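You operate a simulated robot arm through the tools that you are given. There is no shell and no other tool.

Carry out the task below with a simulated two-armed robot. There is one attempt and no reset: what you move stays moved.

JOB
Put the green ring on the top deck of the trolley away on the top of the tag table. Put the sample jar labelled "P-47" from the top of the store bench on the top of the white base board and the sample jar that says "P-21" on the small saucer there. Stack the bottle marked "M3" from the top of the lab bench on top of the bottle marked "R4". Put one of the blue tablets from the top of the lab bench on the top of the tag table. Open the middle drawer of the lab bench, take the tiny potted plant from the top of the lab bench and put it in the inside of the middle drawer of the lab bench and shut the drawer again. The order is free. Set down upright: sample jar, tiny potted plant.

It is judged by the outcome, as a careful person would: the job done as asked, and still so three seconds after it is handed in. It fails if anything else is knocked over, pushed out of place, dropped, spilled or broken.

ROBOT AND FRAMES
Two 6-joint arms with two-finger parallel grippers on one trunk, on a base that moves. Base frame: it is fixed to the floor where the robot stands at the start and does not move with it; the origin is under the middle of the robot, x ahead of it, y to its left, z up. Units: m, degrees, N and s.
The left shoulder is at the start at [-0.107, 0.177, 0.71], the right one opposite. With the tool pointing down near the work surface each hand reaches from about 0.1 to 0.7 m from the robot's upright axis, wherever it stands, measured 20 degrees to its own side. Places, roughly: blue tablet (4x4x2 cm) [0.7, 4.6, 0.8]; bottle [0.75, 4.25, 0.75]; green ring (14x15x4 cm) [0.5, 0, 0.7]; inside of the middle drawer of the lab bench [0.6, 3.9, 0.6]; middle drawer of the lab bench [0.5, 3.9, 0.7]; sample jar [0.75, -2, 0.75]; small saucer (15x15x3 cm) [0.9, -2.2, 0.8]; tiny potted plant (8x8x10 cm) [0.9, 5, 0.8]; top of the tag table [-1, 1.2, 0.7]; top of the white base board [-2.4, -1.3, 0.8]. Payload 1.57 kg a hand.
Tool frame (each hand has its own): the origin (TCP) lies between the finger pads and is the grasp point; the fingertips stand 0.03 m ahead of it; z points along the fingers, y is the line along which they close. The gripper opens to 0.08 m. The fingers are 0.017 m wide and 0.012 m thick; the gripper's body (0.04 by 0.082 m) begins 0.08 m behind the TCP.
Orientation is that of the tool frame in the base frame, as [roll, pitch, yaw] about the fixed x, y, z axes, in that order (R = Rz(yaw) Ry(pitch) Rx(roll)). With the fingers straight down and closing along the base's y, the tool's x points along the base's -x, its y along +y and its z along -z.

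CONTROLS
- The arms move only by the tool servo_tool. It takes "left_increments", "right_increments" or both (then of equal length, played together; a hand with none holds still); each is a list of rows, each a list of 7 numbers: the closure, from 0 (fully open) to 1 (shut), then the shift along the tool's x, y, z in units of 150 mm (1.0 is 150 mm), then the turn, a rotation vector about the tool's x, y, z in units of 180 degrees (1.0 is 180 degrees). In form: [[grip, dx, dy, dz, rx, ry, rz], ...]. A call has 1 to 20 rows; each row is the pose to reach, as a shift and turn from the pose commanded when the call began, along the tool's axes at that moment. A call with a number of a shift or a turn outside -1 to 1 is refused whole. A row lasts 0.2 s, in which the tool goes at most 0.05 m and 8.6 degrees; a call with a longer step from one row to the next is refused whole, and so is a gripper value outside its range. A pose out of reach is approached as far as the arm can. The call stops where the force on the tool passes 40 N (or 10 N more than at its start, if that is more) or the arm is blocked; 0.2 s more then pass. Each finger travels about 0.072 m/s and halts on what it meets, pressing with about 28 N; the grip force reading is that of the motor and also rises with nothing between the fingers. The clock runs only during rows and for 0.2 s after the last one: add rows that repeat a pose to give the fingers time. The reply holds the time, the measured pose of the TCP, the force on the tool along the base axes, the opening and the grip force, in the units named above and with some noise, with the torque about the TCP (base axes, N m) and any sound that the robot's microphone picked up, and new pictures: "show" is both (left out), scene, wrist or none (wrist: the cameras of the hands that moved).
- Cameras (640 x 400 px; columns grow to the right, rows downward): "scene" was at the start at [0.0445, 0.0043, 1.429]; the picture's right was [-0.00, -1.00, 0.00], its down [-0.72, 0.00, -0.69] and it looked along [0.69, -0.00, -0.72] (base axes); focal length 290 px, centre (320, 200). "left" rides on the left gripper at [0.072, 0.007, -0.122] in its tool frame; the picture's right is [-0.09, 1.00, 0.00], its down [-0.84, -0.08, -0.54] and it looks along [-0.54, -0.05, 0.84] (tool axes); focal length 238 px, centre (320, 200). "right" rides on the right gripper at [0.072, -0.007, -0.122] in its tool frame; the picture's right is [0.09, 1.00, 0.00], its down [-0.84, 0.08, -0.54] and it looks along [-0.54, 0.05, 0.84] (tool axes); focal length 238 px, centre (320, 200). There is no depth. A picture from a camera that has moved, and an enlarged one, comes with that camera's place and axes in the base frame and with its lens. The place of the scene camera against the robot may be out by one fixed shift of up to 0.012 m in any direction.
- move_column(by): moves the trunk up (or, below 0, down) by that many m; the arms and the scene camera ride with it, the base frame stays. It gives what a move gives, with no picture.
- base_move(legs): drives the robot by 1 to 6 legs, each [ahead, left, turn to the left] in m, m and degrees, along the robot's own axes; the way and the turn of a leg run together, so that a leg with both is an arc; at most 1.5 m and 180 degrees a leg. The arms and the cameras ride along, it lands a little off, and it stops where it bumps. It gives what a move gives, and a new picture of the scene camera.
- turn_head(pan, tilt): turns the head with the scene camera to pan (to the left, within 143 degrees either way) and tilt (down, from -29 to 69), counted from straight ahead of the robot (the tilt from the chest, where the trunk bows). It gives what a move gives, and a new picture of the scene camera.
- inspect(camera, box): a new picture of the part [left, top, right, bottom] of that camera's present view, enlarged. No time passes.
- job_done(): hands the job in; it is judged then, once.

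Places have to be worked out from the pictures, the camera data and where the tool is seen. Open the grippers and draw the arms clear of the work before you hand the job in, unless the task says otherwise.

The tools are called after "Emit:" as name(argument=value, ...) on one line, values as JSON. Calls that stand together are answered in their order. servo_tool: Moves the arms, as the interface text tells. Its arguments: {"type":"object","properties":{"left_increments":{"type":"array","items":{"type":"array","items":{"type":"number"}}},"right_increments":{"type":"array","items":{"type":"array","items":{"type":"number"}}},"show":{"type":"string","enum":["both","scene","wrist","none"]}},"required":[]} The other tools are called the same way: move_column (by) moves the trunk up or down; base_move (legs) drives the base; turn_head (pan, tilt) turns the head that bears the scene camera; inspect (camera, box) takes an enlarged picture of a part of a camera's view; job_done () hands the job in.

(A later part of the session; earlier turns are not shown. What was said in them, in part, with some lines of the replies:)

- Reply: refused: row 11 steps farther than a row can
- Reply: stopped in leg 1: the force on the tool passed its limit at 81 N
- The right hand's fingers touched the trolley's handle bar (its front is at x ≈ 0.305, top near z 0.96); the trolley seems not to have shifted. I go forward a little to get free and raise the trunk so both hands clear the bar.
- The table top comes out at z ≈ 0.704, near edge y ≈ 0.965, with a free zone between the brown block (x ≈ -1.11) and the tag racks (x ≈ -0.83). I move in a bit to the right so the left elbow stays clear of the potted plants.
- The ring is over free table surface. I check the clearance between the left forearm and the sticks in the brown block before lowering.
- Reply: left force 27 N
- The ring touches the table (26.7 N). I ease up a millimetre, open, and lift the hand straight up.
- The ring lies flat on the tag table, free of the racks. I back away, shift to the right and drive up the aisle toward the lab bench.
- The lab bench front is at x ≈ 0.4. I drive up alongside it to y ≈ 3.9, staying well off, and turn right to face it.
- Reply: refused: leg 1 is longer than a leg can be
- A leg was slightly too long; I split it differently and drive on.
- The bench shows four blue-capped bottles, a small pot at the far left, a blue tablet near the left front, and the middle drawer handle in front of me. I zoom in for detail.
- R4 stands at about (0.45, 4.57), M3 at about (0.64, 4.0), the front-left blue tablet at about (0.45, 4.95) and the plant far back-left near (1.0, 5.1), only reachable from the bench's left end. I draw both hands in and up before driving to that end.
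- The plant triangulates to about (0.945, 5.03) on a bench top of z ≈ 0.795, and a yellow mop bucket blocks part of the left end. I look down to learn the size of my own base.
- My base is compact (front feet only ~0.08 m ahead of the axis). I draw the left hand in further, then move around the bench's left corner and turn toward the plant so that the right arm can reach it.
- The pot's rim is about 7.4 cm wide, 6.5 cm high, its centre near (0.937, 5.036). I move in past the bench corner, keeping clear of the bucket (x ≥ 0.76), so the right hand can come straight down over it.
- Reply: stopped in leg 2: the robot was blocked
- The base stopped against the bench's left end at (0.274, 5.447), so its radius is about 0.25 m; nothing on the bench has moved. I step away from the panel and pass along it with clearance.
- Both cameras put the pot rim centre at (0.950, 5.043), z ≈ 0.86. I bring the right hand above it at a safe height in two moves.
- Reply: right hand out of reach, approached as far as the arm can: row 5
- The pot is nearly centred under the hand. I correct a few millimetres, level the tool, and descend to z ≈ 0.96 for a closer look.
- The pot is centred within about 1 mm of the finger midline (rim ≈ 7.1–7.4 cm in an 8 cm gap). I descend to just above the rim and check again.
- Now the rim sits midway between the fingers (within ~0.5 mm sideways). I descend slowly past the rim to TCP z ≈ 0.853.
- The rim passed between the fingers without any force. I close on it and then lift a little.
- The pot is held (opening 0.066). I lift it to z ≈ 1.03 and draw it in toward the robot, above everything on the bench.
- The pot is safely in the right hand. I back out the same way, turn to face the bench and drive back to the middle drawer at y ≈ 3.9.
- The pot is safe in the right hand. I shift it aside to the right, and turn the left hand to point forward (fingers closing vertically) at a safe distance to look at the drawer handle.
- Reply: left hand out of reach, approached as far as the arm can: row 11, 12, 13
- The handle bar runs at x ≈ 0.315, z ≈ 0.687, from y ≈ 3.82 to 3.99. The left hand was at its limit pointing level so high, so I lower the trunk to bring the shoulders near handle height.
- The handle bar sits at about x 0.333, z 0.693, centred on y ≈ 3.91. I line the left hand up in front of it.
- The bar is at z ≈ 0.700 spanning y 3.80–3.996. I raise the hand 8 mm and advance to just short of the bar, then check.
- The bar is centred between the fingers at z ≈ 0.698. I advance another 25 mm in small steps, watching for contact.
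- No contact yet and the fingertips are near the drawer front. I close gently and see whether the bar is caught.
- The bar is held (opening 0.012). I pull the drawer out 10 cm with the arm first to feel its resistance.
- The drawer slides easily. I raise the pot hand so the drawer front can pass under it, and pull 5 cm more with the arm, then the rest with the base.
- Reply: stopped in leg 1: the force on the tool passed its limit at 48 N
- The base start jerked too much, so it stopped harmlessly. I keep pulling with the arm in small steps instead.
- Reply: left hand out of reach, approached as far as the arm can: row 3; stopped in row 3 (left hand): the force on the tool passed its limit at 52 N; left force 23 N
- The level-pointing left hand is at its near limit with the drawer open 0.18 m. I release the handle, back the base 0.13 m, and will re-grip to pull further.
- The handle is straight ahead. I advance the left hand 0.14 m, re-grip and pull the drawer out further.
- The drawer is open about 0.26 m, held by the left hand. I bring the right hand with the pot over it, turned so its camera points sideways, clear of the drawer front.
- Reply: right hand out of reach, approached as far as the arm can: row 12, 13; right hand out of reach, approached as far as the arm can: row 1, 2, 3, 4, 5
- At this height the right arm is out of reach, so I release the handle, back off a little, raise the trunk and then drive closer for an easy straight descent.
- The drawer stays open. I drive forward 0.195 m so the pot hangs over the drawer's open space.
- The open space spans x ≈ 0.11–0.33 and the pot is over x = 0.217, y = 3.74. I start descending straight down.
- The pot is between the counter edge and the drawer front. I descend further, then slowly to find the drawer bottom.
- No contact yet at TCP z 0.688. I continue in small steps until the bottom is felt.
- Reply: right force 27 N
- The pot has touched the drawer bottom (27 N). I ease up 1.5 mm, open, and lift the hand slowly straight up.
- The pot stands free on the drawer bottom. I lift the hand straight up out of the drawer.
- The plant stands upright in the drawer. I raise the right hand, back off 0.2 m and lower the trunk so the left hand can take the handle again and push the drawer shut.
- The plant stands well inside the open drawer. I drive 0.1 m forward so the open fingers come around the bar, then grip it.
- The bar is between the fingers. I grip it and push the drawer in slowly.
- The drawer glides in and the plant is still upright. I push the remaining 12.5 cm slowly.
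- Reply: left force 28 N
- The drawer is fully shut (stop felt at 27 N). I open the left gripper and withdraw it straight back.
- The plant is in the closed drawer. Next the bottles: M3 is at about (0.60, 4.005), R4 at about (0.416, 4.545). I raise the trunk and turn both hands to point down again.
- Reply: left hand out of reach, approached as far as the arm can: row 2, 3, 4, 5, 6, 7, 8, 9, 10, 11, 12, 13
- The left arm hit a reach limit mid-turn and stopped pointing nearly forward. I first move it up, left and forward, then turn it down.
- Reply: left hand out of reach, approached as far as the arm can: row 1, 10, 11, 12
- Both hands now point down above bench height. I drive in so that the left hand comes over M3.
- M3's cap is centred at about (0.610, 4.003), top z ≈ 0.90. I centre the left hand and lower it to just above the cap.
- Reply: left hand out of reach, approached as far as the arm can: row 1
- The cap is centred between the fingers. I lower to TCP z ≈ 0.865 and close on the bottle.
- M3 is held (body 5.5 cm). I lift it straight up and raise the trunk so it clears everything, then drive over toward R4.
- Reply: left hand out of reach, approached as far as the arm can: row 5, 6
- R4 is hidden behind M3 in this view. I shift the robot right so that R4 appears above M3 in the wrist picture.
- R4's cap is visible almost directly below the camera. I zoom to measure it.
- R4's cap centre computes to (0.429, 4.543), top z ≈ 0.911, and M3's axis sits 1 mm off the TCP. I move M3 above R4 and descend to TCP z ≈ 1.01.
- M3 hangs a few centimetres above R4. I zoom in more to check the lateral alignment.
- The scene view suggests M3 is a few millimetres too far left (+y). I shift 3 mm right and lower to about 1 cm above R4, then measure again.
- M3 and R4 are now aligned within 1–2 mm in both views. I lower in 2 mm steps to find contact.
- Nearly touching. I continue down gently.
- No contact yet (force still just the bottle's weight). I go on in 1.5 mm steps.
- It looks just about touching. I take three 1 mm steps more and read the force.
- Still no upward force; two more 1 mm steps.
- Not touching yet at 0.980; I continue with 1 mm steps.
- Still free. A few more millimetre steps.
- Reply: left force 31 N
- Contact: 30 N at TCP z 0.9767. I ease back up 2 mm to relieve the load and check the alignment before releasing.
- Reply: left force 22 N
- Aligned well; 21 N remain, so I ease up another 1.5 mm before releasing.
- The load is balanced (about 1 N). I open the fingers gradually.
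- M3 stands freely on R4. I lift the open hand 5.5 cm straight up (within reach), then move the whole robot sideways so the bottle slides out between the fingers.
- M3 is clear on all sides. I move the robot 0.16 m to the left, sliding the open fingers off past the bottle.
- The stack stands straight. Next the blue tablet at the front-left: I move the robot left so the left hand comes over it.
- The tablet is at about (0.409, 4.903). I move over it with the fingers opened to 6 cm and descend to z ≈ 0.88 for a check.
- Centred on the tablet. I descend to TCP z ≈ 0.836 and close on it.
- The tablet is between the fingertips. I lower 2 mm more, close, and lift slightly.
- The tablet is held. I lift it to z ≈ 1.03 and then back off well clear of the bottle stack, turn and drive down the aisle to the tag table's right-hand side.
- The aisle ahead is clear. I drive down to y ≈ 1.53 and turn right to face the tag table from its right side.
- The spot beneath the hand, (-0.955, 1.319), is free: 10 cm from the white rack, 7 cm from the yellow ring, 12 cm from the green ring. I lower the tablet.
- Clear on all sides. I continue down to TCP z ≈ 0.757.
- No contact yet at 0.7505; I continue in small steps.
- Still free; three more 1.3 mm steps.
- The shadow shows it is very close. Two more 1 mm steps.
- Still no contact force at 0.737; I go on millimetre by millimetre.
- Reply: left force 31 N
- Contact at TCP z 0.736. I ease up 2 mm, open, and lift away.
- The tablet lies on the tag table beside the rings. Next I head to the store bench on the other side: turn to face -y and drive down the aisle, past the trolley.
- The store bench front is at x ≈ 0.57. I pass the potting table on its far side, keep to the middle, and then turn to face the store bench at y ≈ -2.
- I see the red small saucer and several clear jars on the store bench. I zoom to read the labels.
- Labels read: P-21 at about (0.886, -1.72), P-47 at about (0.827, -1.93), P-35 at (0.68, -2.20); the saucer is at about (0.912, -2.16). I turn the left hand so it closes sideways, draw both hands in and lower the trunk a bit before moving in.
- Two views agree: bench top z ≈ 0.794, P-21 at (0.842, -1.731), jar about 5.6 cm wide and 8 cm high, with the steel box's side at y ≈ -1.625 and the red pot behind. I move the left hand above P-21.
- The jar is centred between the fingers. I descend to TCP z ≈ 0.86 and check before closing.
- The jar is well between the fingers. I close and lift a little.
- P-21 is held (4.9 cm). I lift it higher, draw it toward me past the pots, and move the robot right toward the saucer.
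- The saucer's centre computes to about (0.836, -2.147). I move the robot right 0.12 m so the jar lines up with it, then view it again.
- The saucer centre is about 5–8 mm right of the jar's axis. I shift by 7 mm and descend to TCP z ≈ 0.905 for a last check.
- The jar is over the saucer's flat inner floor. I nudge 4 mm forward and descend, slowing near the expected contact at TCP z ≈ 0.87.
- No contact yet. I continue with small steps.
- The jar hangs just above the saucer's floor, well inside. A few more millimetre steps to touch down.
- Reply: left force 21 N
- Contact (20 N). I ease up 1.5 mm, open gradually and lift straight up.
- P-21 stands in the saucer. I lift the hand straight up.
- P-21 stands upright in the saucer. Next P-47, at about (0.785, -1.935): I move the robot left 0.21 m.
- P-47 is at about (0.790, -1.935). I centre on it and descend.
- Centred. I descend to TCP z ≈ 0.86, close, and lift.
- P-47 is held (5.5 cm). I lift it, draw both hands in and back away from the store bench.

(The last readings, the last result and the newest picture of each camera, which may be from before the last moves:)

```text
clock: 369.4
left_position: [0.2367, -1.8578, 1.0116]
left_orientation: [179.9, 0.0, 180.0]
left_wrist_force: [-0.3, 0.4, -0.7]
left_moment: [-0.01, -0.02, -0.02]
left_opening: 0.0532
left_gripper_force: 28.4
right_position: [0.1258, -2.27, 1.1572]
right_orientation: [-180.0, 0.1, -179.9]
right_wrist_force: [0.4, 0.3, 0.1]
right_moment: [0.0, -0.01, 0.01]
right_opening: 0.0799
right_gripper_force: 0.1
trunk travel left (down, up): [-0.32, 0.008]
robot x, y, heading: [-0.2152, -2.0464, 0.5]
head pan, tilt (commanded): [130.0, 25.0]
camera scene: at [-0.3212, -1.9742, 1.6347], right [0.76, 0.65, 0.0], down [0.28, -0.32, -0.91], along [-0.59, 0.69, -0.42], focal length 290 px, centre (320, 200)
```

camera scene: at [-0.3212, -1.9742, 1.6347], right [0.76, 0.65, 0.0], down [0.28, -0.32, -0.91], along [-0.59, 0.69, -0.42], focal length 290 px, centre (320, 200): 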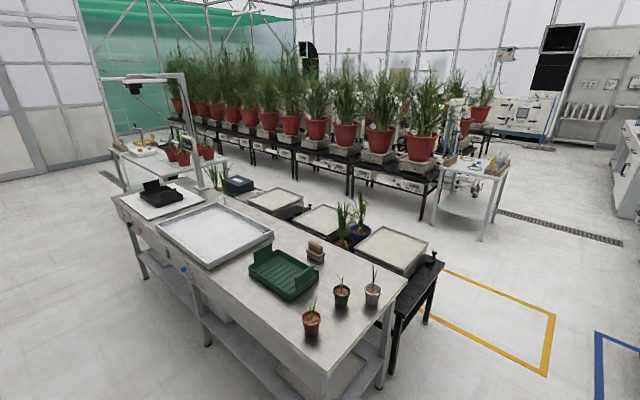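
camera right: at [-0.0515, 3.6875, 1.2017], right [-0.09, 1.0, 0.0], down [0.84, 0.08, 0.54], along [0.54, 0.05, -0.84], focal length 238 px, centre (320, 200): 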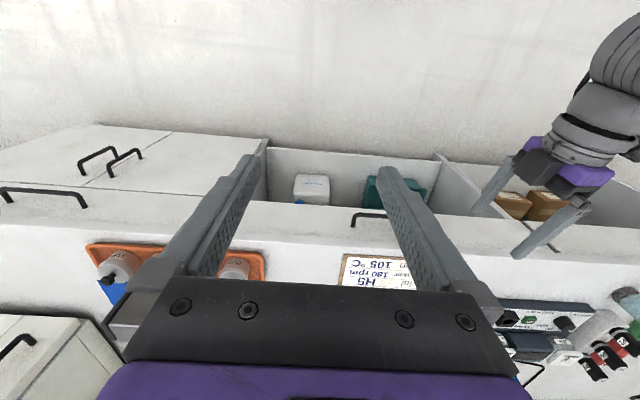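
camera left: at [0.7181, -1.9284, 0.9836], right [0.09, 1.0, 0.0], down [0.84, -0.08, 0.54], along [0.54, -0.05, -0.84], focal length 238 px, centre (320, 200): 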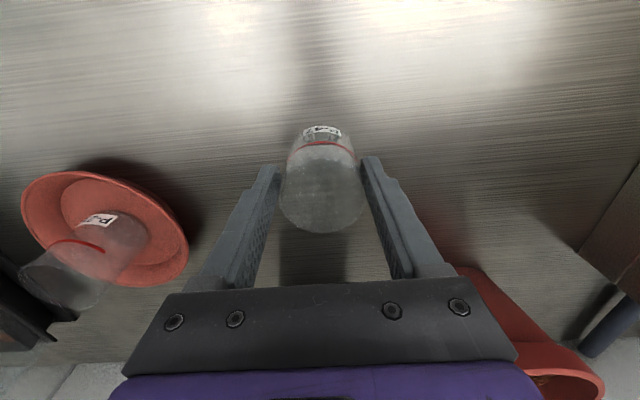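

The white base board lies at the far end of the steel table, about x -2.0…-2.57, y -1.49…-1.12, with a black box at its middle and an overhead stand. The aisle (y -1.51…-2.59) is free, so I back along its centre and then turn to face the board.

Emit:
base_move(legs=[[0, 0, -0.5], [-1.4, 0, 0], [-0.25, 0, 0]])

Emit:
base_move(legs=[[0, 0, 90]])

Emit:
turn_head(pan=0, tilt=40)

Emit:
turn_head(pan=30, tilt=40)

```text
clock: 378.1
left_position: [-1.4161, -1.8705, 1.0129]
left_orientation: [179.9, 0.1, 180.0]
left_wrist_force: [-0.4, 0.4, -1.0]
left_moment: [0.03, 0.03, -0.02]
left_opening: 0.0516
left_gripper_force: 28.3
right_position: [-1.5244, -2.2839, 1.1581]
right_orientation: [180.0, 0.1, -179.7]
right_wrist_force: [0.8, -0.6, -0.4]
right_moment: [0.0, 0.0, -0.04]
right_opening: 0.0802
right_gripper_force: 0.0
trunk travel left (down, up): [-0.32, 0.008]
robot x, y, heading: [-1.8703, -2.0614, 0.7]
head pan, tilt (commanded): [130.0, 25.0]
camera scene: at [-1.9743, -1.9883, 1.635], right [0.76, 0.65, 0.0], down [0.28, -0.32, -0.91], along [-0.59, 0.69, -0.42], focal length 290 px, centre (320, 200)
```

scene: 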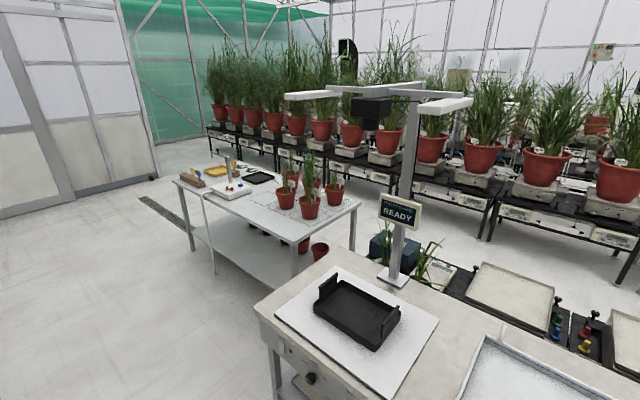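

```text
clock: 382.3
left_position: [-2.061, -1.6118, 1.011]
left_orientation: [179.9, 0.0, -90.0]
left_wrist_force: [0.3, -0.3, 0.2]
left_moment: [0.01, 0.01, 0.0]
left_opening: 0.0506
left_gripper_force: 28.0
right_position: [-1.6469, -1.7185, 1.1587]
right_orientation: [-180.0, 0.0, -89.8]
right_wrist_force: [-0.1, -0.3, -0.5]
right_moment: [0.01, 0.0, 0.0]
right_opening: 0.0802
right_gripper_force: 0.0
trunk travel left (down, up): [-0.32, 0.008]
robot x, y, heading: [-1.8725, -2.0638, 90.8]
head pan, tilt (commanded): [130.0, 25.0]
camera scene: at [-1.9411, -2.1609, 1.6347], right [-0.65, 0.76, 0.0], down [0.32, 0.28, -0.91], along [-0.69, -0.59, -0.42], focal length 290 px, centre (320, 200)
```

scene: 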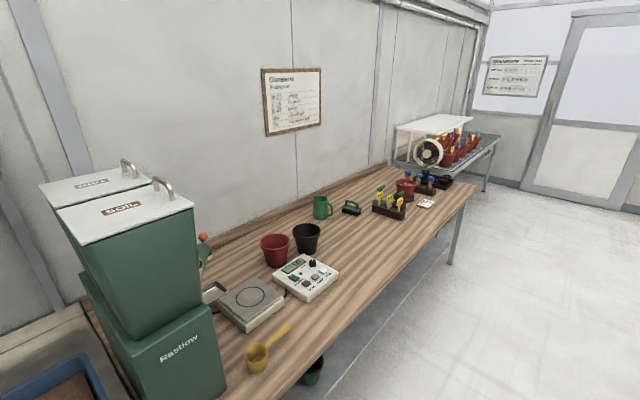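

```text
clock: 384.4
left_position: [-2.0612, -1.6123, 1.0131]
left_orientation: [179.8, 0.0, -89.9]
left_wrist_force: [-0.8, 0.3, 0.0]
left_moment: [-0.03, -0.02, 0.0]
left_opening: 0.0504
left_gripper_force: 27.8
right_position: [-1.6479, -1.7202, 1.1588]
right_orientation: [-180.0, 0.1, -89.8]
right_wrist_force: [0.3, 0.0, -0.9]
right_moment: [-0.01, -0.02, 0.0]
right_opening: 0.0803
right_gripper_force: 0.1
trunk travel left (down, up): [-0.32, 0.008]
robot x, y, heading: [-1.8708, -2.0651, 90.8]
head pan, tilt (commanded): [0.0, 40.0]
camera scene: at [-1.8724, -2.0157, 1.6114], right [1.0, 0.01, 0.0], down [0.01, -0.64, -0.77], along [-0.01, 0.77, -0.64], focal length 290 px, centre (320, 200)
```

scene: 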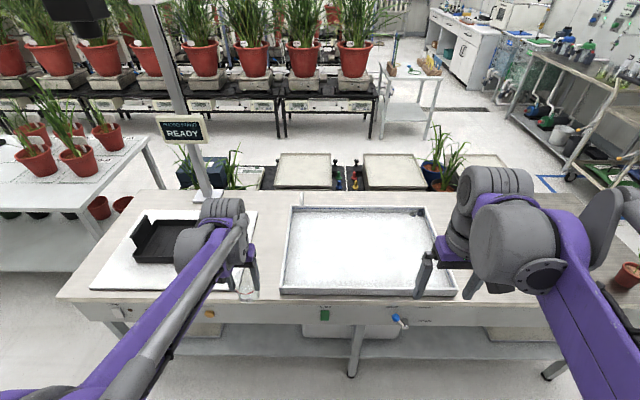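

```text
clock: 385.4
left_position: [-2.0605, -1.6113, 1.0116]
left_orientation: [179.9, 0.0, -89.9]
left_wrist_force: [0.1, -0.1, 0.8]
left_moment: [-0.04, -0.01, 0.0]
left_opening: 0.0504
left_gripper_force: 28.1
right_position: [-1.6473, -1.7185, 1.1583]
right_orientation: [180.0, 0.1, -89.7]
right_wrist_force: [-0.1, 1.2, 0.0]
right_moment: [0.01, 0.01, 0.0]
right_opening: 0.08
right_gripper_force: 0.1
trunk travel left (down, up): [-0.32, 0.008]
robot x, y, heading: [-1.8697, -2.0611, 90.8]
head pan, tilt (commanded): [30.0, 40.0]
camera scene: at [-1.9147, -2.0276, 1.6114], right [0.86, 0.51, 0.0], down [0.33, -0.55, -0.77], along [-0.39, 0.66, -0.64], focal length 290 px, centre (320, 200)
```

scene: 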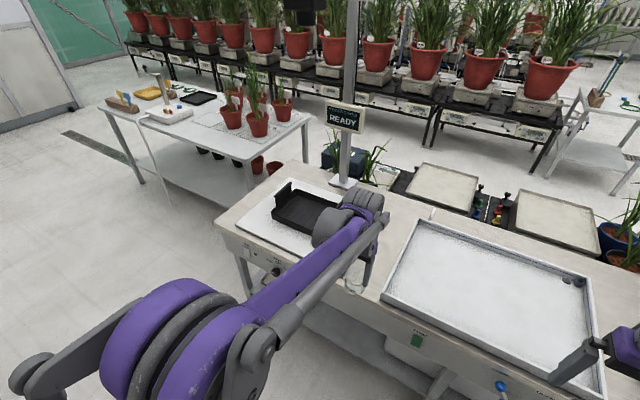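

The grip opening on P-47 has been shrinking slowly (0.0548 → 0.0504), so the jar may be creeping in the fingers. I look at it closely at once.

Emit:
inspect(camera="left", box=[180, 80, 460, 300])

Emit:
inspect(camera="scene", box=[300, 160, 420, 320])

Emit:
inspect(camera="left", box=[0, 0, 640, 400])

```text
1.82 times, centred on (320, 190) of left
camera zoom: at [-2.0671, -1.6839, 1.1332], right [-1.0, 0.09, 0.0], down [0.08, 0.84, 0.54], along [0.05, 0.54, -0.84], focal length 433 px, centre (320, 218)
```

zoom: 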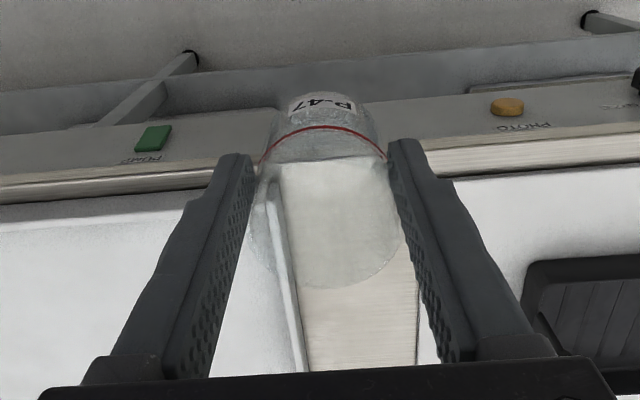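

```text
2.50 times, centred on (360, 240) of scene
camera zoom: at [-1.9147, -2.0276, 1.6114], right [0.86, 0.51, 0.0], down [0.33, -0.55, -0.77], along [-0.39, 0.66, -0.64], focal length 725 px, centre (220, 100)
```

zoom: 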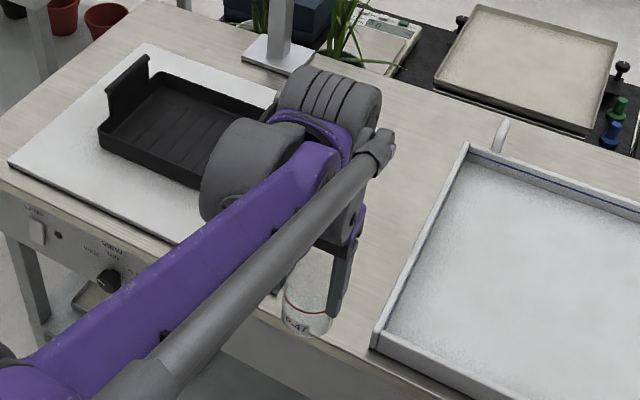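

```text
1.00 times, centred on (320, 200) of left (not enlarged: the box is as wide or as high as the picture)
camera zoom: at [-2.0671, -1.6839, 1.1332], right [-1.0, 0.09, 0.0], down [0.08, 0.84, 0.54], along [0.05, 0.54, -0.84], focal length 238 px, centre (320, 200)
```

zoom: 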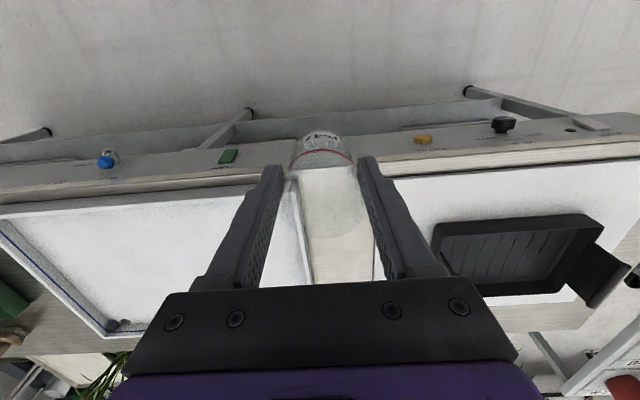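

The jar is creeping slightly toward the front of the fingers, so I should set it down soon. The free right-front corner of the board is near (-2.18, -1.46), clear of the black tray; I move there gently now.

Emit:
servo_tool(left_increments=[[0.75, -0.1, 0.09, 0, 0, 0, 0], [0.75, -0.25, 0.22, 0, 0, 0, 0], [0.75, -0.42, 0.36, 0, 0, 0, 0], [0.75, -0.58, 0.5, 0, 0, 0, 0], [0.75, -0.73, 0.63, 0.05, 0, 0, 0], [0.75, -0.85, 0.73, 0.15, 0, 0, 0], [0.75, -0.93, 0.8, 0.27, 0, 0, 0], [0.75, -0.93, 0.8, 0.27, 0, 0, 0]])

```text
clock: 387.2
left_position: [-2.1796, -1.4712, 0.9705]
left_orientation: [179.9, 0.0, -89.9]
left_wrist_force: [0.1, -0.8, -0.9]
left_moment: [0.01, -0.01, -0.02]
left_opening: 0.0498
left_gripper_force: 28.1
right_position: [-1.6477, -1.7188, 1.1574]
right_orientation: [-180.0, 0.1, -89.7]
right_wrist_force: [0.3, -0.3, -0.1]
right_moment: [0.0, 0.0, -0.02]
right_opening: 0.0799
right_gripper_force: 0.0
trunk travel left (down, up): [-0.32, 0.008]
robot x, y, heading: [-1.8715, -2.0572, 90.5]
head pan, tilt (commanded): [30.0, 40.0]
camera scene: at [-1.9145, -2.028, 1.6114], right [0.86, 0.51, 0.0], down [0.33, -0.55, -0.77], along [-0.39, 0.66, -0.64], focal length 290 px, centre (320, 200)
camera left: at [-2.1867, -1.5448, 1.0926], right [-1.0, 0.09, 0.0], down [0.08, 0.84, 0.54], along [0.05, 0.54, -0.84], focal length 238 px, centre (320, 200)
```

scene: 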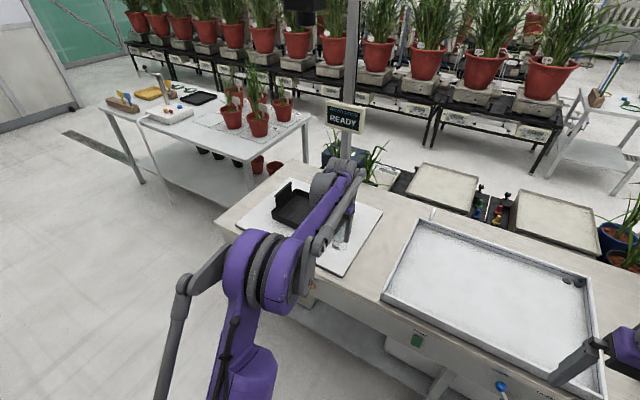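
left: 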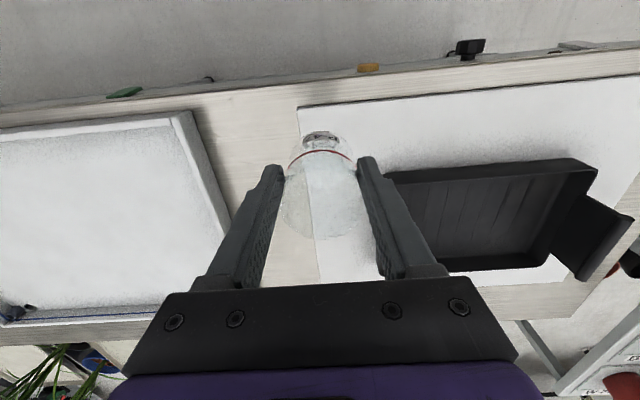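

The board's right-front corner is at (-2.155, -1.492) and the tray's corner at (-2.25, -1.416), so I set the jar at (-2.20, -1.447). I shift there and descend to TCP z ≈ 0.91.

Emit:
servo_tool(left_increments=[[0.75, -0.08, 0.07, 0, 0, 0, 0], [0.75, -0.16, 0.136, 0.1, 0, 0, 0], [0.75, -0.16, 0.136, 0.25, 0, 0, 0], [0.75, -0.16, 0.136, 0.38, 0, 0, 0], [0.75, -0.16, 0.136, 0.4, 0, 0, 0]])

Emit:
inspect(camera="scene", box=[260, 180, 400, 290])

```text
clock: 388.4
left_position: [-2.2002, -1.4491, 0.9107]
left_orientation: [179.8, 0.0, -89.9]
left_wrist_force: [0.2, 0.0, -0.5]
left_moment: [-0.01, 0.04, -0.01]
left_opening: 0.0497
left_gripper_force: 27.5
right_position: [-1.647, -1.7184, 1.1593]
right_orientation: [-180.0, 0.2, -89.8]
right_wrist_force: [0.0, 0.3, 0.7]
right_moment: [-0.05, 0.01, -0.01]
right_opening: 0.08
right_gripper_force: 0.1
trunk travel left (down, up): [-0.32, 0.008]
robot x, y, heading: [-1.8696, -2.0585, 90.7]
head pan, tilt (commanded): [30.0, 40.0]
camera scene: at [-1.9147, -2.0277, 1.6114], right [0.86, 0.51, 0.0], down [0.33, -0.55, -0.77], along [-0.39, 0.66, -0.64], focal length 290 px, centre (320, 200)
camera left: at [-2.2074, -1.5209, 1.0327], right [-1.0, 0.09, 0.0], down [0.08, 0.84, 0.54], along [0.05, 0.54, -0.84], focal length 238 px, centre (320, 200)
```

scene: 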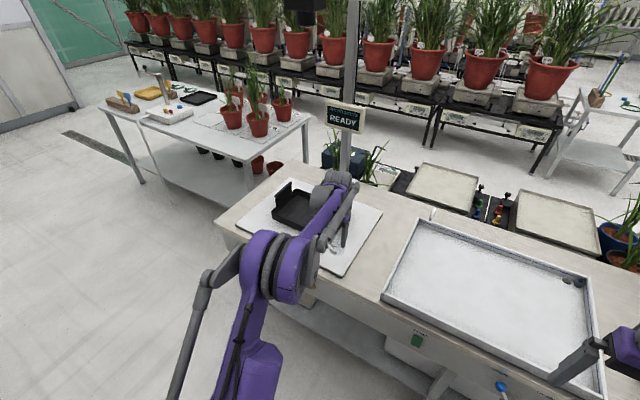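
left: 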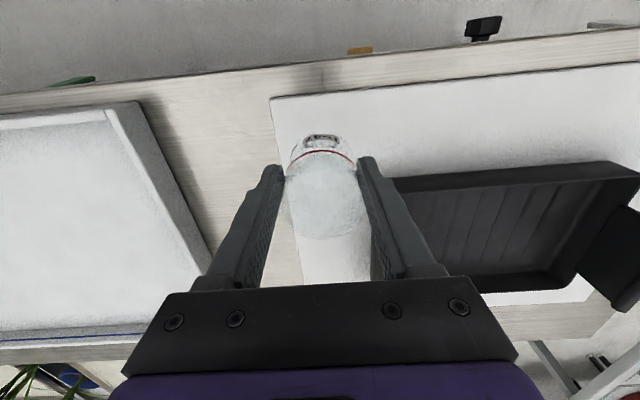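

```text
3.64 times, centred on (330, 235) of scene
camera zoom: at [-1.9147, -2.0277, 1.6114], right [0.86, 0.51, 0.0], down [0.33, -0.55, -0.77], along [-0.39, 0.66, -0.64], focal length 1054 px, centre (284, 73)
```

zoom: 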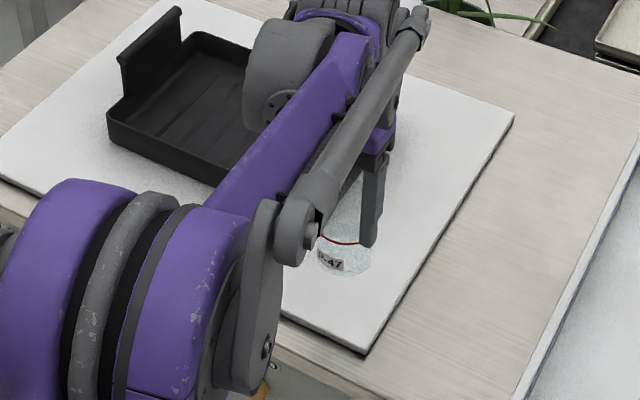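

The jar is over free board surface, with the tray 3 cm away. I lower slowly to touch down.

Emit:
servo_tool(left_increments=[[0.75, 0, 0, 0.04, 0, 0, 0], [0.75, 0, 0, 0.07, 0, 0, 0], [0.75, 0, 0, 0.1, 0, 0, 0]], show="none")

Emit:
servo_tool(left_increments=[[0.75, 0, 0, 0.012, 0, 0, 0], [0.75, 0, 0, 0.024, 0, 0, 0], [0.75, 0, 0, 0.036, 0, 0, 0]], show="none")

```text
clock: 389.2
left_position: [-2.201, -1.4482, 0.896]
left_orientation: [180.0, 0.1, -89.8]
left_wrist_force: [-0.5, -0.1, 0.4]
left_moment: [-0.02, 0.01, 0.01]
left_opening: 0.0493
left_gripper_force: 28.2
right_position: [-1.6488, -1.719, 1.1584]
right_orientation: [180.0, 0.1, -89.8]
right_wrist_force: [0.4, -0.9, 0.0]
right_moment: [-0.01, 0.03, -0.01]
right_opening: 0.08
right_gripper_force: 0.1
trunk travel left (down, up): [-0.32, 0.008]
robot x, y, heading: [-1.8687, -2.0631, 90.7]
head pan, tilt (commanded): [30.0, 40.0]
```

```text
clock: 390.0
left_position: [-2.2001, -1.4483, 0.8915]
left_orientation: [179.9, -0.1, -89.9]
left_wrist_force: [-0.8, 0.2, -0.6]
left_moment: [0.01, 0.03, -0.02]
left_opening: 0.0493
left_gripper_force: 28.5
right_position: [-1.6483, -1.7195, 1.1572]
right_orientation: [-180.0, 0.2, -89.8]
right_wrist_force: [0.1, 0.0, -0.1]
right_moment: [-0.01, 0.03, 0.01]
right_opening: 0.0802
right_gripper_force: 0.0
trunk travel left (down, up): [-0.32, 0.008]
robot x, y, heading: [-1.8656, -2.0634, 90.8]
head pan, tilt (commanded): [30.0, 40.0]
```

Not touching yet; I go on in small steps.

Emit:
servo_tool(left_increments=[[0.75, 0, 0, 0.012, 0, 0, 0], [0.75, 0, 0, 0.024, 0, 0, 0], [0.75, 0, 0, 0.036, 0, 0, 0]], show="wrist")

```text
clock: 390.8
left_position: [-2.202, -1.4491, 0.8862]
left_orientation: [180.0, 0.0, -89.9]
left_wrist_force: [0.4, -0.6, -0.8]
left_moment: [0.01, -0.02, 0.01]
left_opening: 0.0493
left_gripper_force: 28.5
right_position: [-1.647, -1.7198, 1.1577]
right_orientation: [-179.9, 0.1, -89.8]
right_wrist_force: [-0.6, 0.5, -0.2]
right_moment: [0.03, 0.0, 0.01]
right_opening: 0.0801
right_gripper_force: 0.1
trunk travel left (down, up): [-0.32, 0.008]
robot x, y, heading: [-1.8683, -2.0604, 90.7]
head pan, tilt (commanded): [30.0, 40.0]
camera left: at [-2.2081, -1.5207, 1.0067], right [-1.0, 0.09, 0.0], down [0.08, 0.84, 0.54], along [0.05, 0.54, -0.84], focal length 238 px, centre (320, 200)
```

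left: 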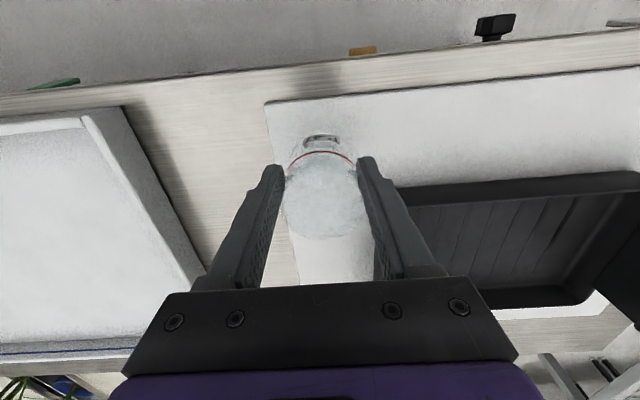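

Still free. I continue in small steps.

Emit:
servo_tool(left_increments=[[0.75, 0, 0, 0.01, 0, 0, 0], [0.75, 0, 0, 0.02, 0, 0, 0], [0.75, 0, 0, 0.03, 0, 0, 0]], show="none")

```text
clock: 391.6
left_position: [-2.2011, -1.4476, 0.8808]
left_orientation: [179.8, 0.0, -89.8]
left_wrist_force: [-1.4, 0.3, 0.0]
left_moment: [0.0, 0.0, 0.0]
left_opening: 0.0496
left_gripper_force: 27.9
right_position: [-1.6483, -1.72, 1.1585]
right_orientation: [180.0, 0.2, -89.8]
right_wrist_force: [0.3, -0.5, 0.2]
right_moment: [-0.02, -0.03, 0.02]
right_opening: 0.0803
right_gripper_force: 0.0
trunk travel left (down, up): [-0.32, 0.008]
robot x, y, heading: [-1.8681, -2.0609, 90.4]
head pan, tilt (commanded): [30.0, 40.0]
```

Emit:
servo_tool(left_increments=[[0.75, 0, 0, 0.01, 0, 0, 0], [0.75, 0, 0, 0.02, 0, 0, 0], [0.75, 0, 0, 0.03, 0, 0, 0]], show="none")

```text
clock: 392.4
left_position: [-2.2016, -1.4484, 0.8776]
left_orientation: [179.9, 0.1, -89.9]
left_wrist_force: [-0.5, 0.6, -1.6]
left_moment: [-0.03, 0.04, 0.06]
left_opening: 0.0489
left_gripper_force: 27.9
right_position: [-1.6474, -1.7183, 1.1581]
right_orientation: [179.9, 0.0, -89.8]
right_wrist_force: [0.7, -0.7, -0.1]
right_moment: [0.03, 0.01, 0.01]
right_opening: 0.0802
right_gripper_force: 0.0
trunk travel left (down, up): [-0.32, 0.008]
robot x, y, heading: [-1.8711, -2.0596, 90.7]
head pan, tilt (commanded): [30.0, 40.0]
```

Not yet in contact at 0.8776; two more small sets, checking each time.

Emit:
servo_tool(left_increments=[[0.75, 0, 0, 0.009, 0, 0, 0], [0.75, 0, 0, 0.018, 0, 0, 0], [0.75, 0, 0, 0.027, 0, 0, 0]], show="none")

Emit:
inspect(camera="scene", box=[280, 200, 390, 290])

```text
clock: 393.2
left_position: [-2.1999, -1.4475, 0.8732]
left_orientation: [179.9, 0.0, -89.9]
left_wrist_force: [1.0, 0.7, -1.2]
left_moment: [0.01, -0.01, -0.01]
left_opening: 0.049
left_gripper_force: 28.1
right_position: [-1.6478, -1.7202, 1.1586]
right_orientation: [-180.0, 0.2, -89.8]
right_wrist_force: [-0.3, 0.7, -0.4]
right_moment: [0.0, -0.03, 0.0]
right_opening: 0.0801
right_gripper_force: 0.0
trunk travel left (down, up): [-0.32, 0.008]
robot x, y, heading: [-1.8684, -2.0582, 90.8]
head pan, tilt (commanded): [30.0, 40.0]
```

```text
4.44 times, centred on (335, 245) of scene
camera zoom: at [-1.9147, -2.0276, 1.6114], right [0.86, 0.51, 0.0], down [0.33, -0.55, -0.77], along [-0.39, 0.66, -0.64], focal length 1289 px, centre (253, 0)
```

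zoom: 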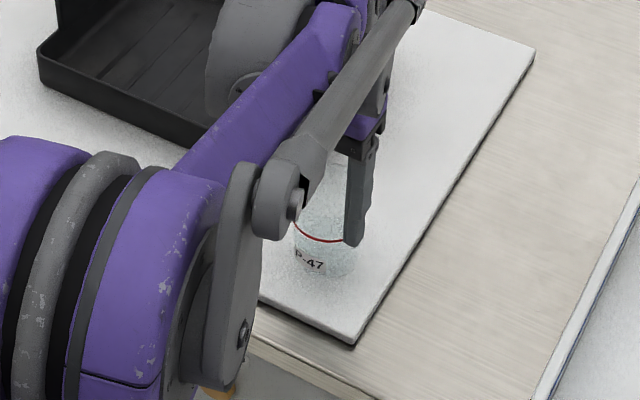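

The jar is very close to the board now. Continuing gently.

Emit:
servo_tool(left_increments=[[0.75, 0, 0, 0.008, 0, 0, 0], [0.75, 0, 0, 0.016, 0, 0, 0], [0.75, 0, 0, 0.024, 0, 0, 0]], show="none")

```text
clock: 394.0
left_position: [-2.2015, -1.4478, 0.8698]
left_orientation: [179.9, 0.0, -89.8]
left_wrist_force: [0.1, -1.3, -0.2]
left_moment: [-0.02, 0.01, -0.01]
left_opening: 0.0488
left_gripper_force: 27.3
right_position: [-1.6479, -1.7191, 1.1577]
right_orientation: [-179.9, 0.1, -89.7]
right_wrist_force: [-0.9, -0.2, 0.1]
right_moment: [0.03, 0.01, 0.0]
right_opening: 0.0799
right_gripper_force: 0.0
trunk travel left (down, up): [-0.32, 0.008]
robot x, y, heading: [-1.8703, -2.0615, 90.7]
head pan, tilt (commanded): [30.0, 40.0]
```

Emit:
servo_tool(left_increments=[[0.75, 0, 0, 0.008, 0, 0, 0], [0.75, 0, 0, 0.016, 0, 0, 0], [0.75, 0, 0, 0.024, 0, 0, 0]], show="wrist")

```text
clock: 394.8
left_position: [-2.2015, -1.4491, 0.866]
left_orientation: [179.9, 0.1, -90.0]
left_wrist_force: [-0.3, 0.3, 0.0]
left_moment: [0.0, 0.0, 0.0]
left_opening: 0.0486
left_gripper_force: 27.8
right_position: [-1.6472, -1.72, 1.1581]
right_orientation: [-179.9, 0.2, -89.8]
right_wrist_force: [0.8, 0.0, -0.1]
right_moment: [0.0, -0.01, -0.03]
right_opening: 0.0802
right_gripper_force: 0.1
trunk travel left (down, up): [-0.32, 0.008]
robot x, y, heading: [-1.8671, -2.0623, 90.6]
head pan, tilt (commanded): [30.0, 40.0]
camera left: at [-2.2079, -1.5206, 0.9869], right [-1.0, 0.09, 0.0], down [0.08, 0.84, 0.54], along [0.05, 0.54, -0.84], focal length 238 px, centre (320, 200)
```

left: 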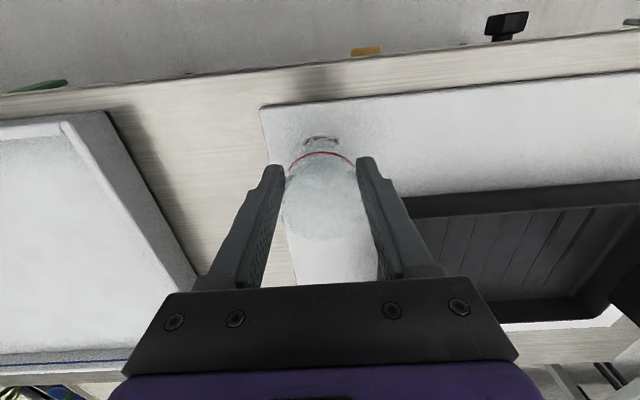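

Comparing the views, the board top is lower than I assumed, z ≈ 0.757, with its front edge at y ≈ -1.479. So I first move the jar 2 cm further in, to y ≈ -1.428, then continue down.

Emit:
servo_tool(left_increments=[[0.75, -0.07, 0, 0, 0, 0, 0], [0.75, -0.14, 0, 0, 0, 0, 0], [0.75, -0.14, 0, 0.06, 0, 0, 0], [0.75, -0.14, 0, 0.14, 0, 0, 0], [0.75, -0.14, 0, 0.2, 0, 0, 0], [0.75, -0.14, 0, 0.2, 0, 0, 0]], show="wrist")

```text
clock: 396.0
left_position: [-2.2005, -1.43, 0.8443]
left_orientation: [-180.0, -0.1, -89.9]
left_wrist_force: [1.8, -5.5, 26.4]
left_moment: [0.31, -0.12, -0.03]
left_opening: 0.0427
left_gripper_force: 27.9
right_position: [-1.6471, -1.7205, 1.1595]
right_orientation: [179.9, 0.3, -89.7]
right_wrist_force: [0.2, -0.2, 0.7]
right_moment: [0.02, -0.04, -0.01]
right_opening: 0.08
right_gripper_force: 0.1
trunk travel left (down, up): [-0.32, 0.008]
robot x, y, heading: [-1.873, -2.0637, 90.9]
head pan, tilt (commanded): [30.0, 40.0]
stopped in row 6 (left hand): the force on the tool passed its limit at 51 N (the readings are from after the stop); the commanded pose is now the measured one
camera left: at [-2.2068, -1.5018, 0.9644], right [-1.0, 0.09, 0.0], down [0.08, 0.84, 0.54], along [0.05, 0.54, -0.84], focal length 238 px, centre (320, 200)
```

left: 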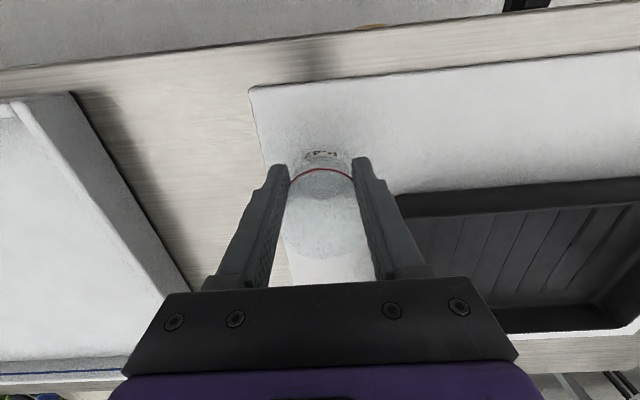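

The jar touched the board and slid up a little in the fingers (tapered jar). I ease up slightly to take off the load before releasing.

Emit:
servo_tool(left_increments=[[0.75, 0, 0, -0.006, 0, 0, 0], [0.75, 0, 0, -0.012, 0, 0, 0]], show="none")

Emit:
inspect(camera="left", box=[220, 100, 420, 280])

Emit:
inspect(camera="scene", box=[290, 200, 390, 290])

```text
clock: 396.6
left_position: [-2.2002, -1.429, 0.8434]
left_orientation: [179.9, -0.1, -89.9]
left_wrist_force: [0.4, -3.0, 22.6]
left_moment: [0.14, -0.05, 0.01]
left_opening: 0.0426
left_gripper_force: 27.7
right_position: [-1.6475, -1.7215, 1.1593]
right_orientation: [180.0, 0.3, -89.8]
right_wrist_force: [0.5, -0.3, -0.1]
right_moment: [-0.03, 0.01, -0.02]
right_opening: 0.0797
right_gripper_force: 0.1
trunk travel left (down, up): [-0.32, 0.008]
robot x, y, heading: [-1.8695, -2.0639, 90.6]
head pan, tilt (commanded): [30.0, 40.0]
```

```text
2.22 times, centred on (320, 190) of left
camera zoom: at [-2.2067, -1.5018, 0.9642], right [-1.0, 0.09, 0.0], down [0.08, 0.84, 0.54], along [0.05, 0.54, -0.84], focal length 530 px, centre (320, 222)
```

zoom: 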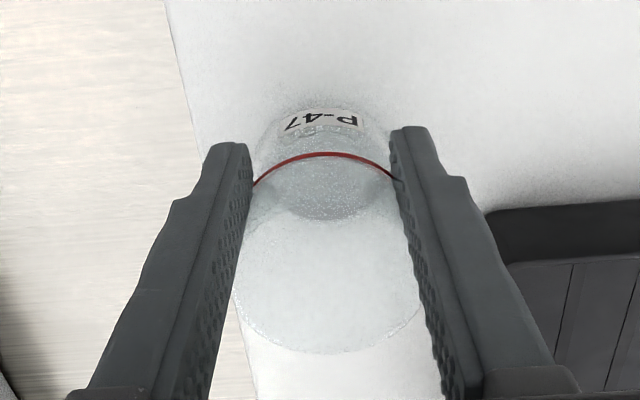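

```text
4.44 times, centred on (340, 245) of scene
camera zoom: at [-1.9134, -2.0311, 1.6115], right [0.86, 0.51, 0.0], down [0.33, -0.55, -0.77], along [-0.39, 0.66, -0.64], focal length 1289 px, centre (231, 0)
```

zoom: 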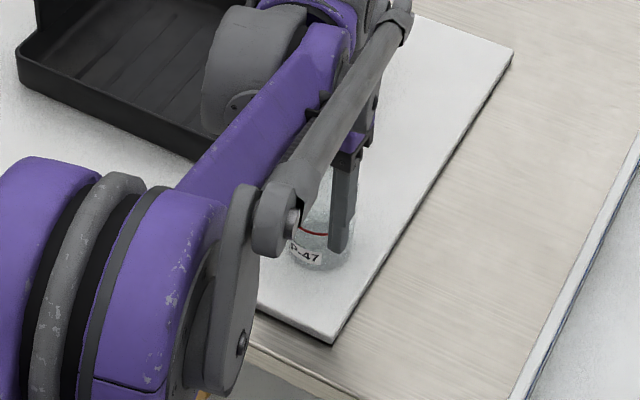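

The jar stands upright, fingers now near its red line. I ease up 2 mm more and then open.

Emit:
servo_tool(left_increments=[[0.75, 0, 0, -0.008, 0, 0, 0], [0.75, 0, 0, -0.014, 0, 0, 0], [0.75, 0, 0, -0.014, 0, 0, 0]], show="none")

```text
clock: 397.4
left_position: [-2.2015, -1.4286, 0.8435]
left_orientation: [179.9, -0.1, -89.9]
left_wrist_force: [-0.3, -2.0, 4.8]
left_moment: [-0.03, -0.09, -0.02]
left_opening: 0.0428
left_gripper_force: 27.5
right_position: [-1.6465, -1.7204, 1.1587]
right_orientation: [180.0, 0.1, -89.8]
right_wrist_force: [0.0, 0.4, -0.2]
right_moment: [-0.02, 0.0, -0.03]
right_opening: 0.0798
right_gripper_force: 0.1
trunk travel left (down, up): [-0.32, 0.008]
robot x, y, heading: [-1.8662, -2.0625, 90.6]
head pan, tilt (commanded): [30.0, 40.0]
```

The load is nearly gone (5 N). I open gradually to full width.

Emit:
servo_tool(left_increments=[[0.5, 0, 0, 0, 0, 0, 0], [0.44, 0, 0, 0, 0, 0, 0], [0.36, 0, 0, 0, 0, 0, 0], [0.26, 0, 0, 0, 0, 0, 0], [0.15, 0, 0, 0, 0, 0, 0], [0.05, 0, 0, 0, 0, 0, 0], [0.0, 0, 0, 0, 0, 0, 0], [0.0, 0, 0, 0, 0, 0, 0]], show="wrist")

Emit:
inspect(camera="scene", box=[290, 200, 390, 290])

```text
clock: 399.2
left_position: [-2.2007, -1.4268, 0.8443]
left_orientation: [-180.0, -0.1, -89.8]
left_wrist_force: [-0.2, 0.6, -0.6]
left_moment: [0.04, -0.01, -0.03]
left_opening: 0.0799
left_gripper_force: 0.2
right_position: [-1.6479, -1.7191, 1.1581]
right_orientation: [-180.0, 0.1, -89.8]
right_wrist_force: [0.2, 0.2, -0.6]
right_moment: [0.0, 0.0, 0.01]
right_opening: 0.0797
right_gripper_force: 0.1
trunk travel left (down, up): [-0.32, 0.008]
robot x, y, heading: [-1.8684, -2.061, 90.7]
head pan, tilt (commanded): [30.0, 40.0]
camera left: at [-2.2076, -1.4998, 0.9646], right [-1.0, 0.09, 0.0], down [0.08, 0.84, 0.54], along [0.05, 0.54, -0.84], focal length 238 px, centre (320, 200)
```

left: 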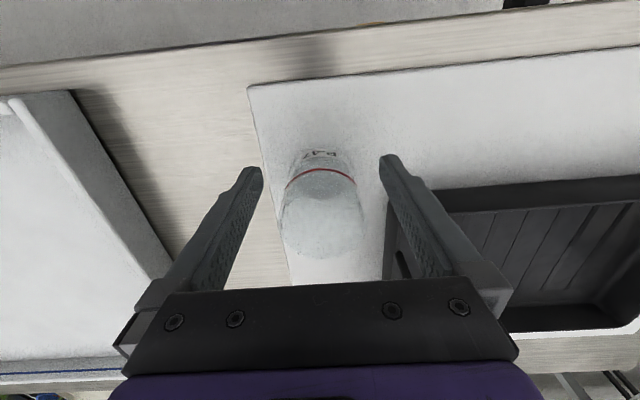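

```text
4.44 times, centred on (340, 245) of scene
camera zoom: at [-1.9147, -2.0279, 1.6114], right [0.86, 0.51, 0.0], down [0.33, -0.55, -0.77], along [-0.39, 0.66, -0.64], focal length 1289 px, centre (231, 0)
```

zoom: 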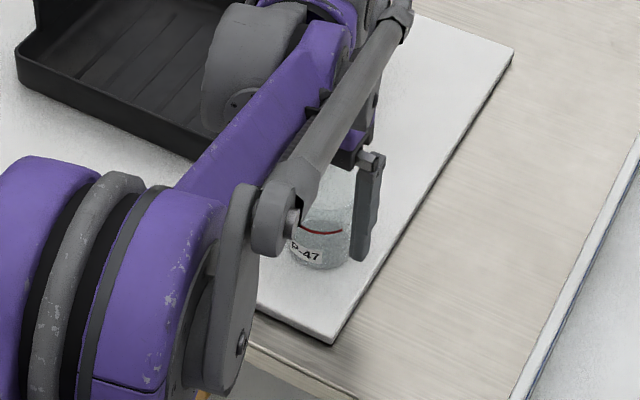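

P-47 stands on the board. I lift the hand straight up and check.

Emit:
servo_tool(left_increments=[[0, 0, 0, -0.1, 0, 0, 0], [0, 0, 0, -0.25, 0, 0, 0], [0, 0, 0, -0.45, 0, 0, 0], [0, 0, 0, -0.7, 0, 0, 0], [0, 0, 0, -0.95, 0, 0, 0], [0, 0, 0, -0.95, 0, 0, 0]])

Emit:
inspect(camera="left", box=[200, 40, 440, 240])

```text
clock: 400.6
left_position: [-2.2015, -1.4276, 0.9851]
left_orientation: [179.9, -0.1, -90.0]
left_wrist_force: [0.5, -0.1, 0.9]
left_moment: [-0.03, -0.06, 0.0]
left_opening: 0.0801
left_gripper_force: 0.1
right_position: [-1.6478, -1.7182, 1.1583]
right_orientation: [180.0, 0.1, -89.7]
right_wrist_force: [0.4, 0.5, -0.2]
right_moment: [0.0, 0.0, 0.0]
right_opening: 0.0801
right_gripper_force: 0.2
trunk travel left (down, up): [-0.32, 0.008]
robot x, y, heading: [-1.8712, -2.0642, 90.8]
head pan, tilt (commanded): [30.0, 40.0]
camera scene: at [-1.9149, -2.0277, 1.6114], right [0.86, 0.51, 0.0], down [0.33, -0.55, -0.77], along [-0.39, 0.66, -0.64], focal length 290 px, centre (320, 200)
camera left: at [-2.2081, -1.4998, 1.1074], right [-1.0, 0.09, 0.0], down [0.08, 0.84, 0.54], along [0.05, 0.54, -0.84], focal length 238 px, centre (320, 200)
```

scene: 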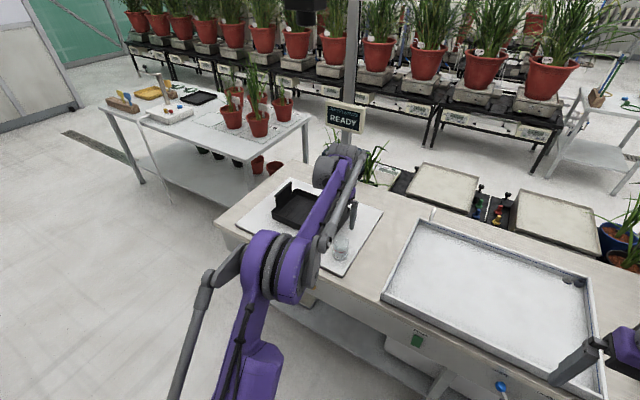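
left: 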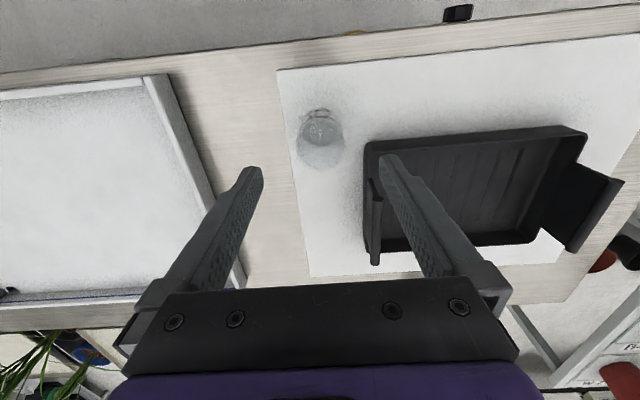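

```text
2.00 times, centred on (320, 140) of left
camera zoom: at [-2.2081, -1.4998, 1.1074], right [-1.0, 0.09, 0.0], down [0.08, 0.84, 0.54], along [0.05, 0.54, -0.84], focal length 477 px, centre (320, 320)
```

zoom: 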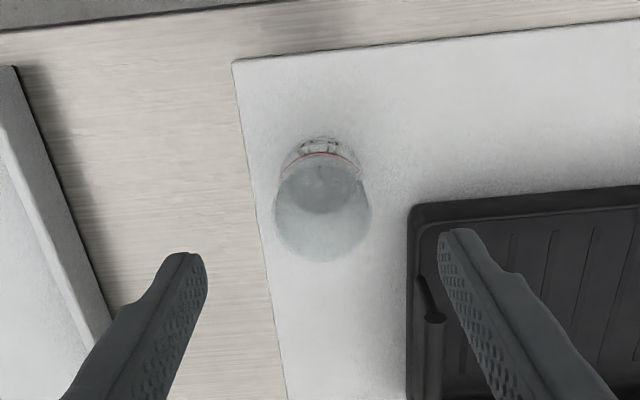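

P-47 stands upright, fully on the white board and clear of the tray. I draw the left hand up and back, then back the robot away a little and take a last look.

Emit:
servo_tool(left_increments=[[0, 0.15, 0, -0.15, 0, 0, 0], [0, 0.35, 0, -0.25, 0, 0, 0], [0, 0.6, 0, -0.3, 0, 0, 0], [0, 0.85, 0, -0.3, 0, 0, 0], [0, 1.0, 0, -0.3, 0, 0, 0], [0, 1.0, 0, -0.3, 0, 0, 0]], show="none")

Emit:
base_move(legs=[[-0.12, 0, 0]])

Emit:
turn_head(pan=20, tilt=40)

Emit:
inspect(camera="scene", box=[180, 160, 380, 300])

```text
clock: 402.0
left_position: [-2.2016, -1.5775, 1.0304]
left_orientation: [180.0, -0.2, -89.9]
left_wrist_force: [1.3, 0.1, 0.4]
left_moment: [0.0, -0.02, 0.01]
left_opening: 0.0802
left_gripper_force: 0.1
right_position: [-1.648, -1.7194, 1.1572]
right_orientation: [180.0, 0.2, -89.9]
right_wrist_force: [-0.6, 0.2, 0.1]
right_moment: [-0.01, 0.0, 0.02]
right_opening: 0.0799
right_gripper_force: 0.0
trunk travel left (down, up): [-0.32, 0.008]
robot x, y, heading: [-1.867, -2.0617, 90.7]
head pan, tilt (commanded): [30.0, 40.0]
```

```text
clock: 403.2
left_position: [-2.2005, -1.6964, 1.0312]
left_orientation: [179.9, -0.1, -89.8]
left_wrist_force: [-0.7, 0.7, -0.1]
left_moment: [0.02, -0.03, 0.01]
left_opening: 0.0798
left_gripper_force: 0.0
right_position: [-1.6471, -1.8377, 1.1584]
right_orientation: [-179.9, 0.1, -89.6]
right_wrist_force: [-1.9, -0.1, -0.6]
right_moment: [-0.02, 0.02, 0.0]
right_opening: 0.0801
right_gripper_force: 0.0
trunk travel left (down, up): [-0.32, 0.008]
robot x, y, heading: [-1.8648, -2.1809, 91.1]
head pan, tilt (commanded): [30.0, 40.0]
camera scene: at [-1.9132, -2.1458, 1.6117], right [0.86, 0.51, 0.0], down [0.33, -0.55, -0.77], along [-0.39, 0.66, -0.64], focal length 290 px, centre (320, 200)
```

scene: 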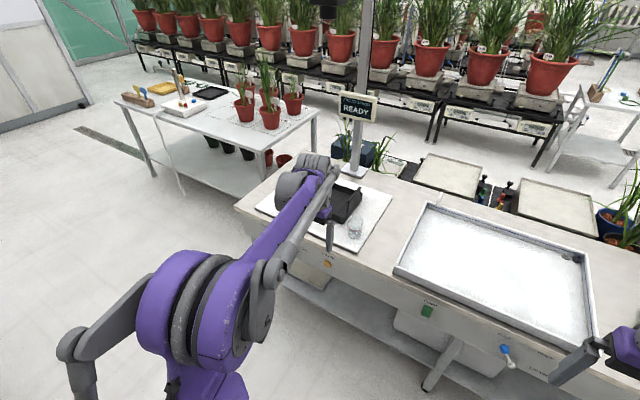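

```text
clock: 404.0
left_position: [-2.1992, -1.6971, 1.0307]
left_orientation: [180.0, 0.1, -89.9]
left_wrist_force: [0.6, 0.4, -0.2]
left_moment: [-0.02, 0.01, 0.01]
left_opening: 0.0801
left_gripper_force: 0.0
right_position: [-1.6456, -1.838, 1.1579]
right_orientation: [180.0, 0.2, -89.7]
right_wrist_force: [0.6, -0.6, -1.3]
right_moment: [0.05, 0.01, -0.01]
right_opening: 0.0802
right_gripper_force: 0.1
trunk travel left (down, up): [-0.32, 0.008]
robot x, y, heading: [-1.867, -2.1798, 91.0]
head pan, tilt (commanded): [20.0, 40.0]
camera scene: at [-1.8998, -2.1411, 1.6114], right [0.93, 0.36, 0.0], down [0.23, -0.6, -0.77], along [-0.27, 0.72, -0.64], focal length 290 px, centre (320, 200)
```

scene: 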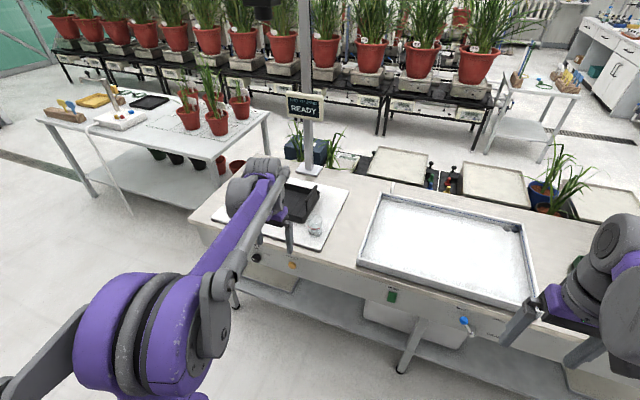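

```text
2.86 times, centred on (280, 230) of scene
camera zoom: at [-1.8998, -2.1411, 1.6114], right [0.93, 0.36, 0.0], down [0.23, -0.6, -0.77], along [-0.27, 0.72, -0.64], focal length 828 px, centre (434, 114)
```

zoom: 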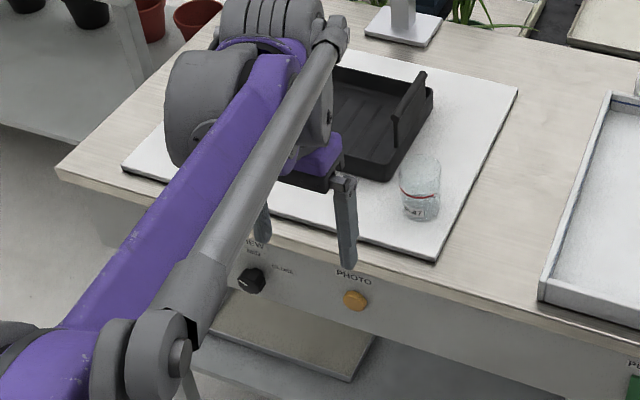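

All parts are done: the ring and one tablet are on the tag table, M3 is on R4, the plant is in the shut middle drawer, P-21 is on the saucer and P-47 is on the white board. Both grippers are open and drawn clear, so I hand the job in.

Emit:
job_done()

```text
The job is handed in.
```

I finished every part of the job and handed it in. The grippers are open and the arms are clear of the work.

| Item | Where it is now |
|---|---|
| Green ring | Flat on the tag table, clear of the racks |
| Sample jar P-47 | Upright on the white base board, near its right front corner and clear of the black tray |
| Sample jar P-21 | Upright in the small saucer on the store bench |
| Bottle M3 | Standing on top of R4 on the lab bench |
| Blue tablet | One, the one nearest the front left of the lab bench, now on the tag table between the rings |
| Tiny potted plant | Upright inside the middle drawer of the lab bench; the drawer was pushed fully shut |

Three contacts along the way might matter when it is judged:
- **Trolley:** a gripper pressed against the trolley's handle bar when I first backed away. The trolley still looked to be in its place inside the blue tape.
- **Lab bench:** the robot's base touched the left end of the bench once while I was going for the plant. Nothing on the bench appeared to shift.
- **P-47:** it landed harder than planned, at about 51 N, because the board was lower than I first judged. It slid up a little in the fingers, then stood upright after I released it.
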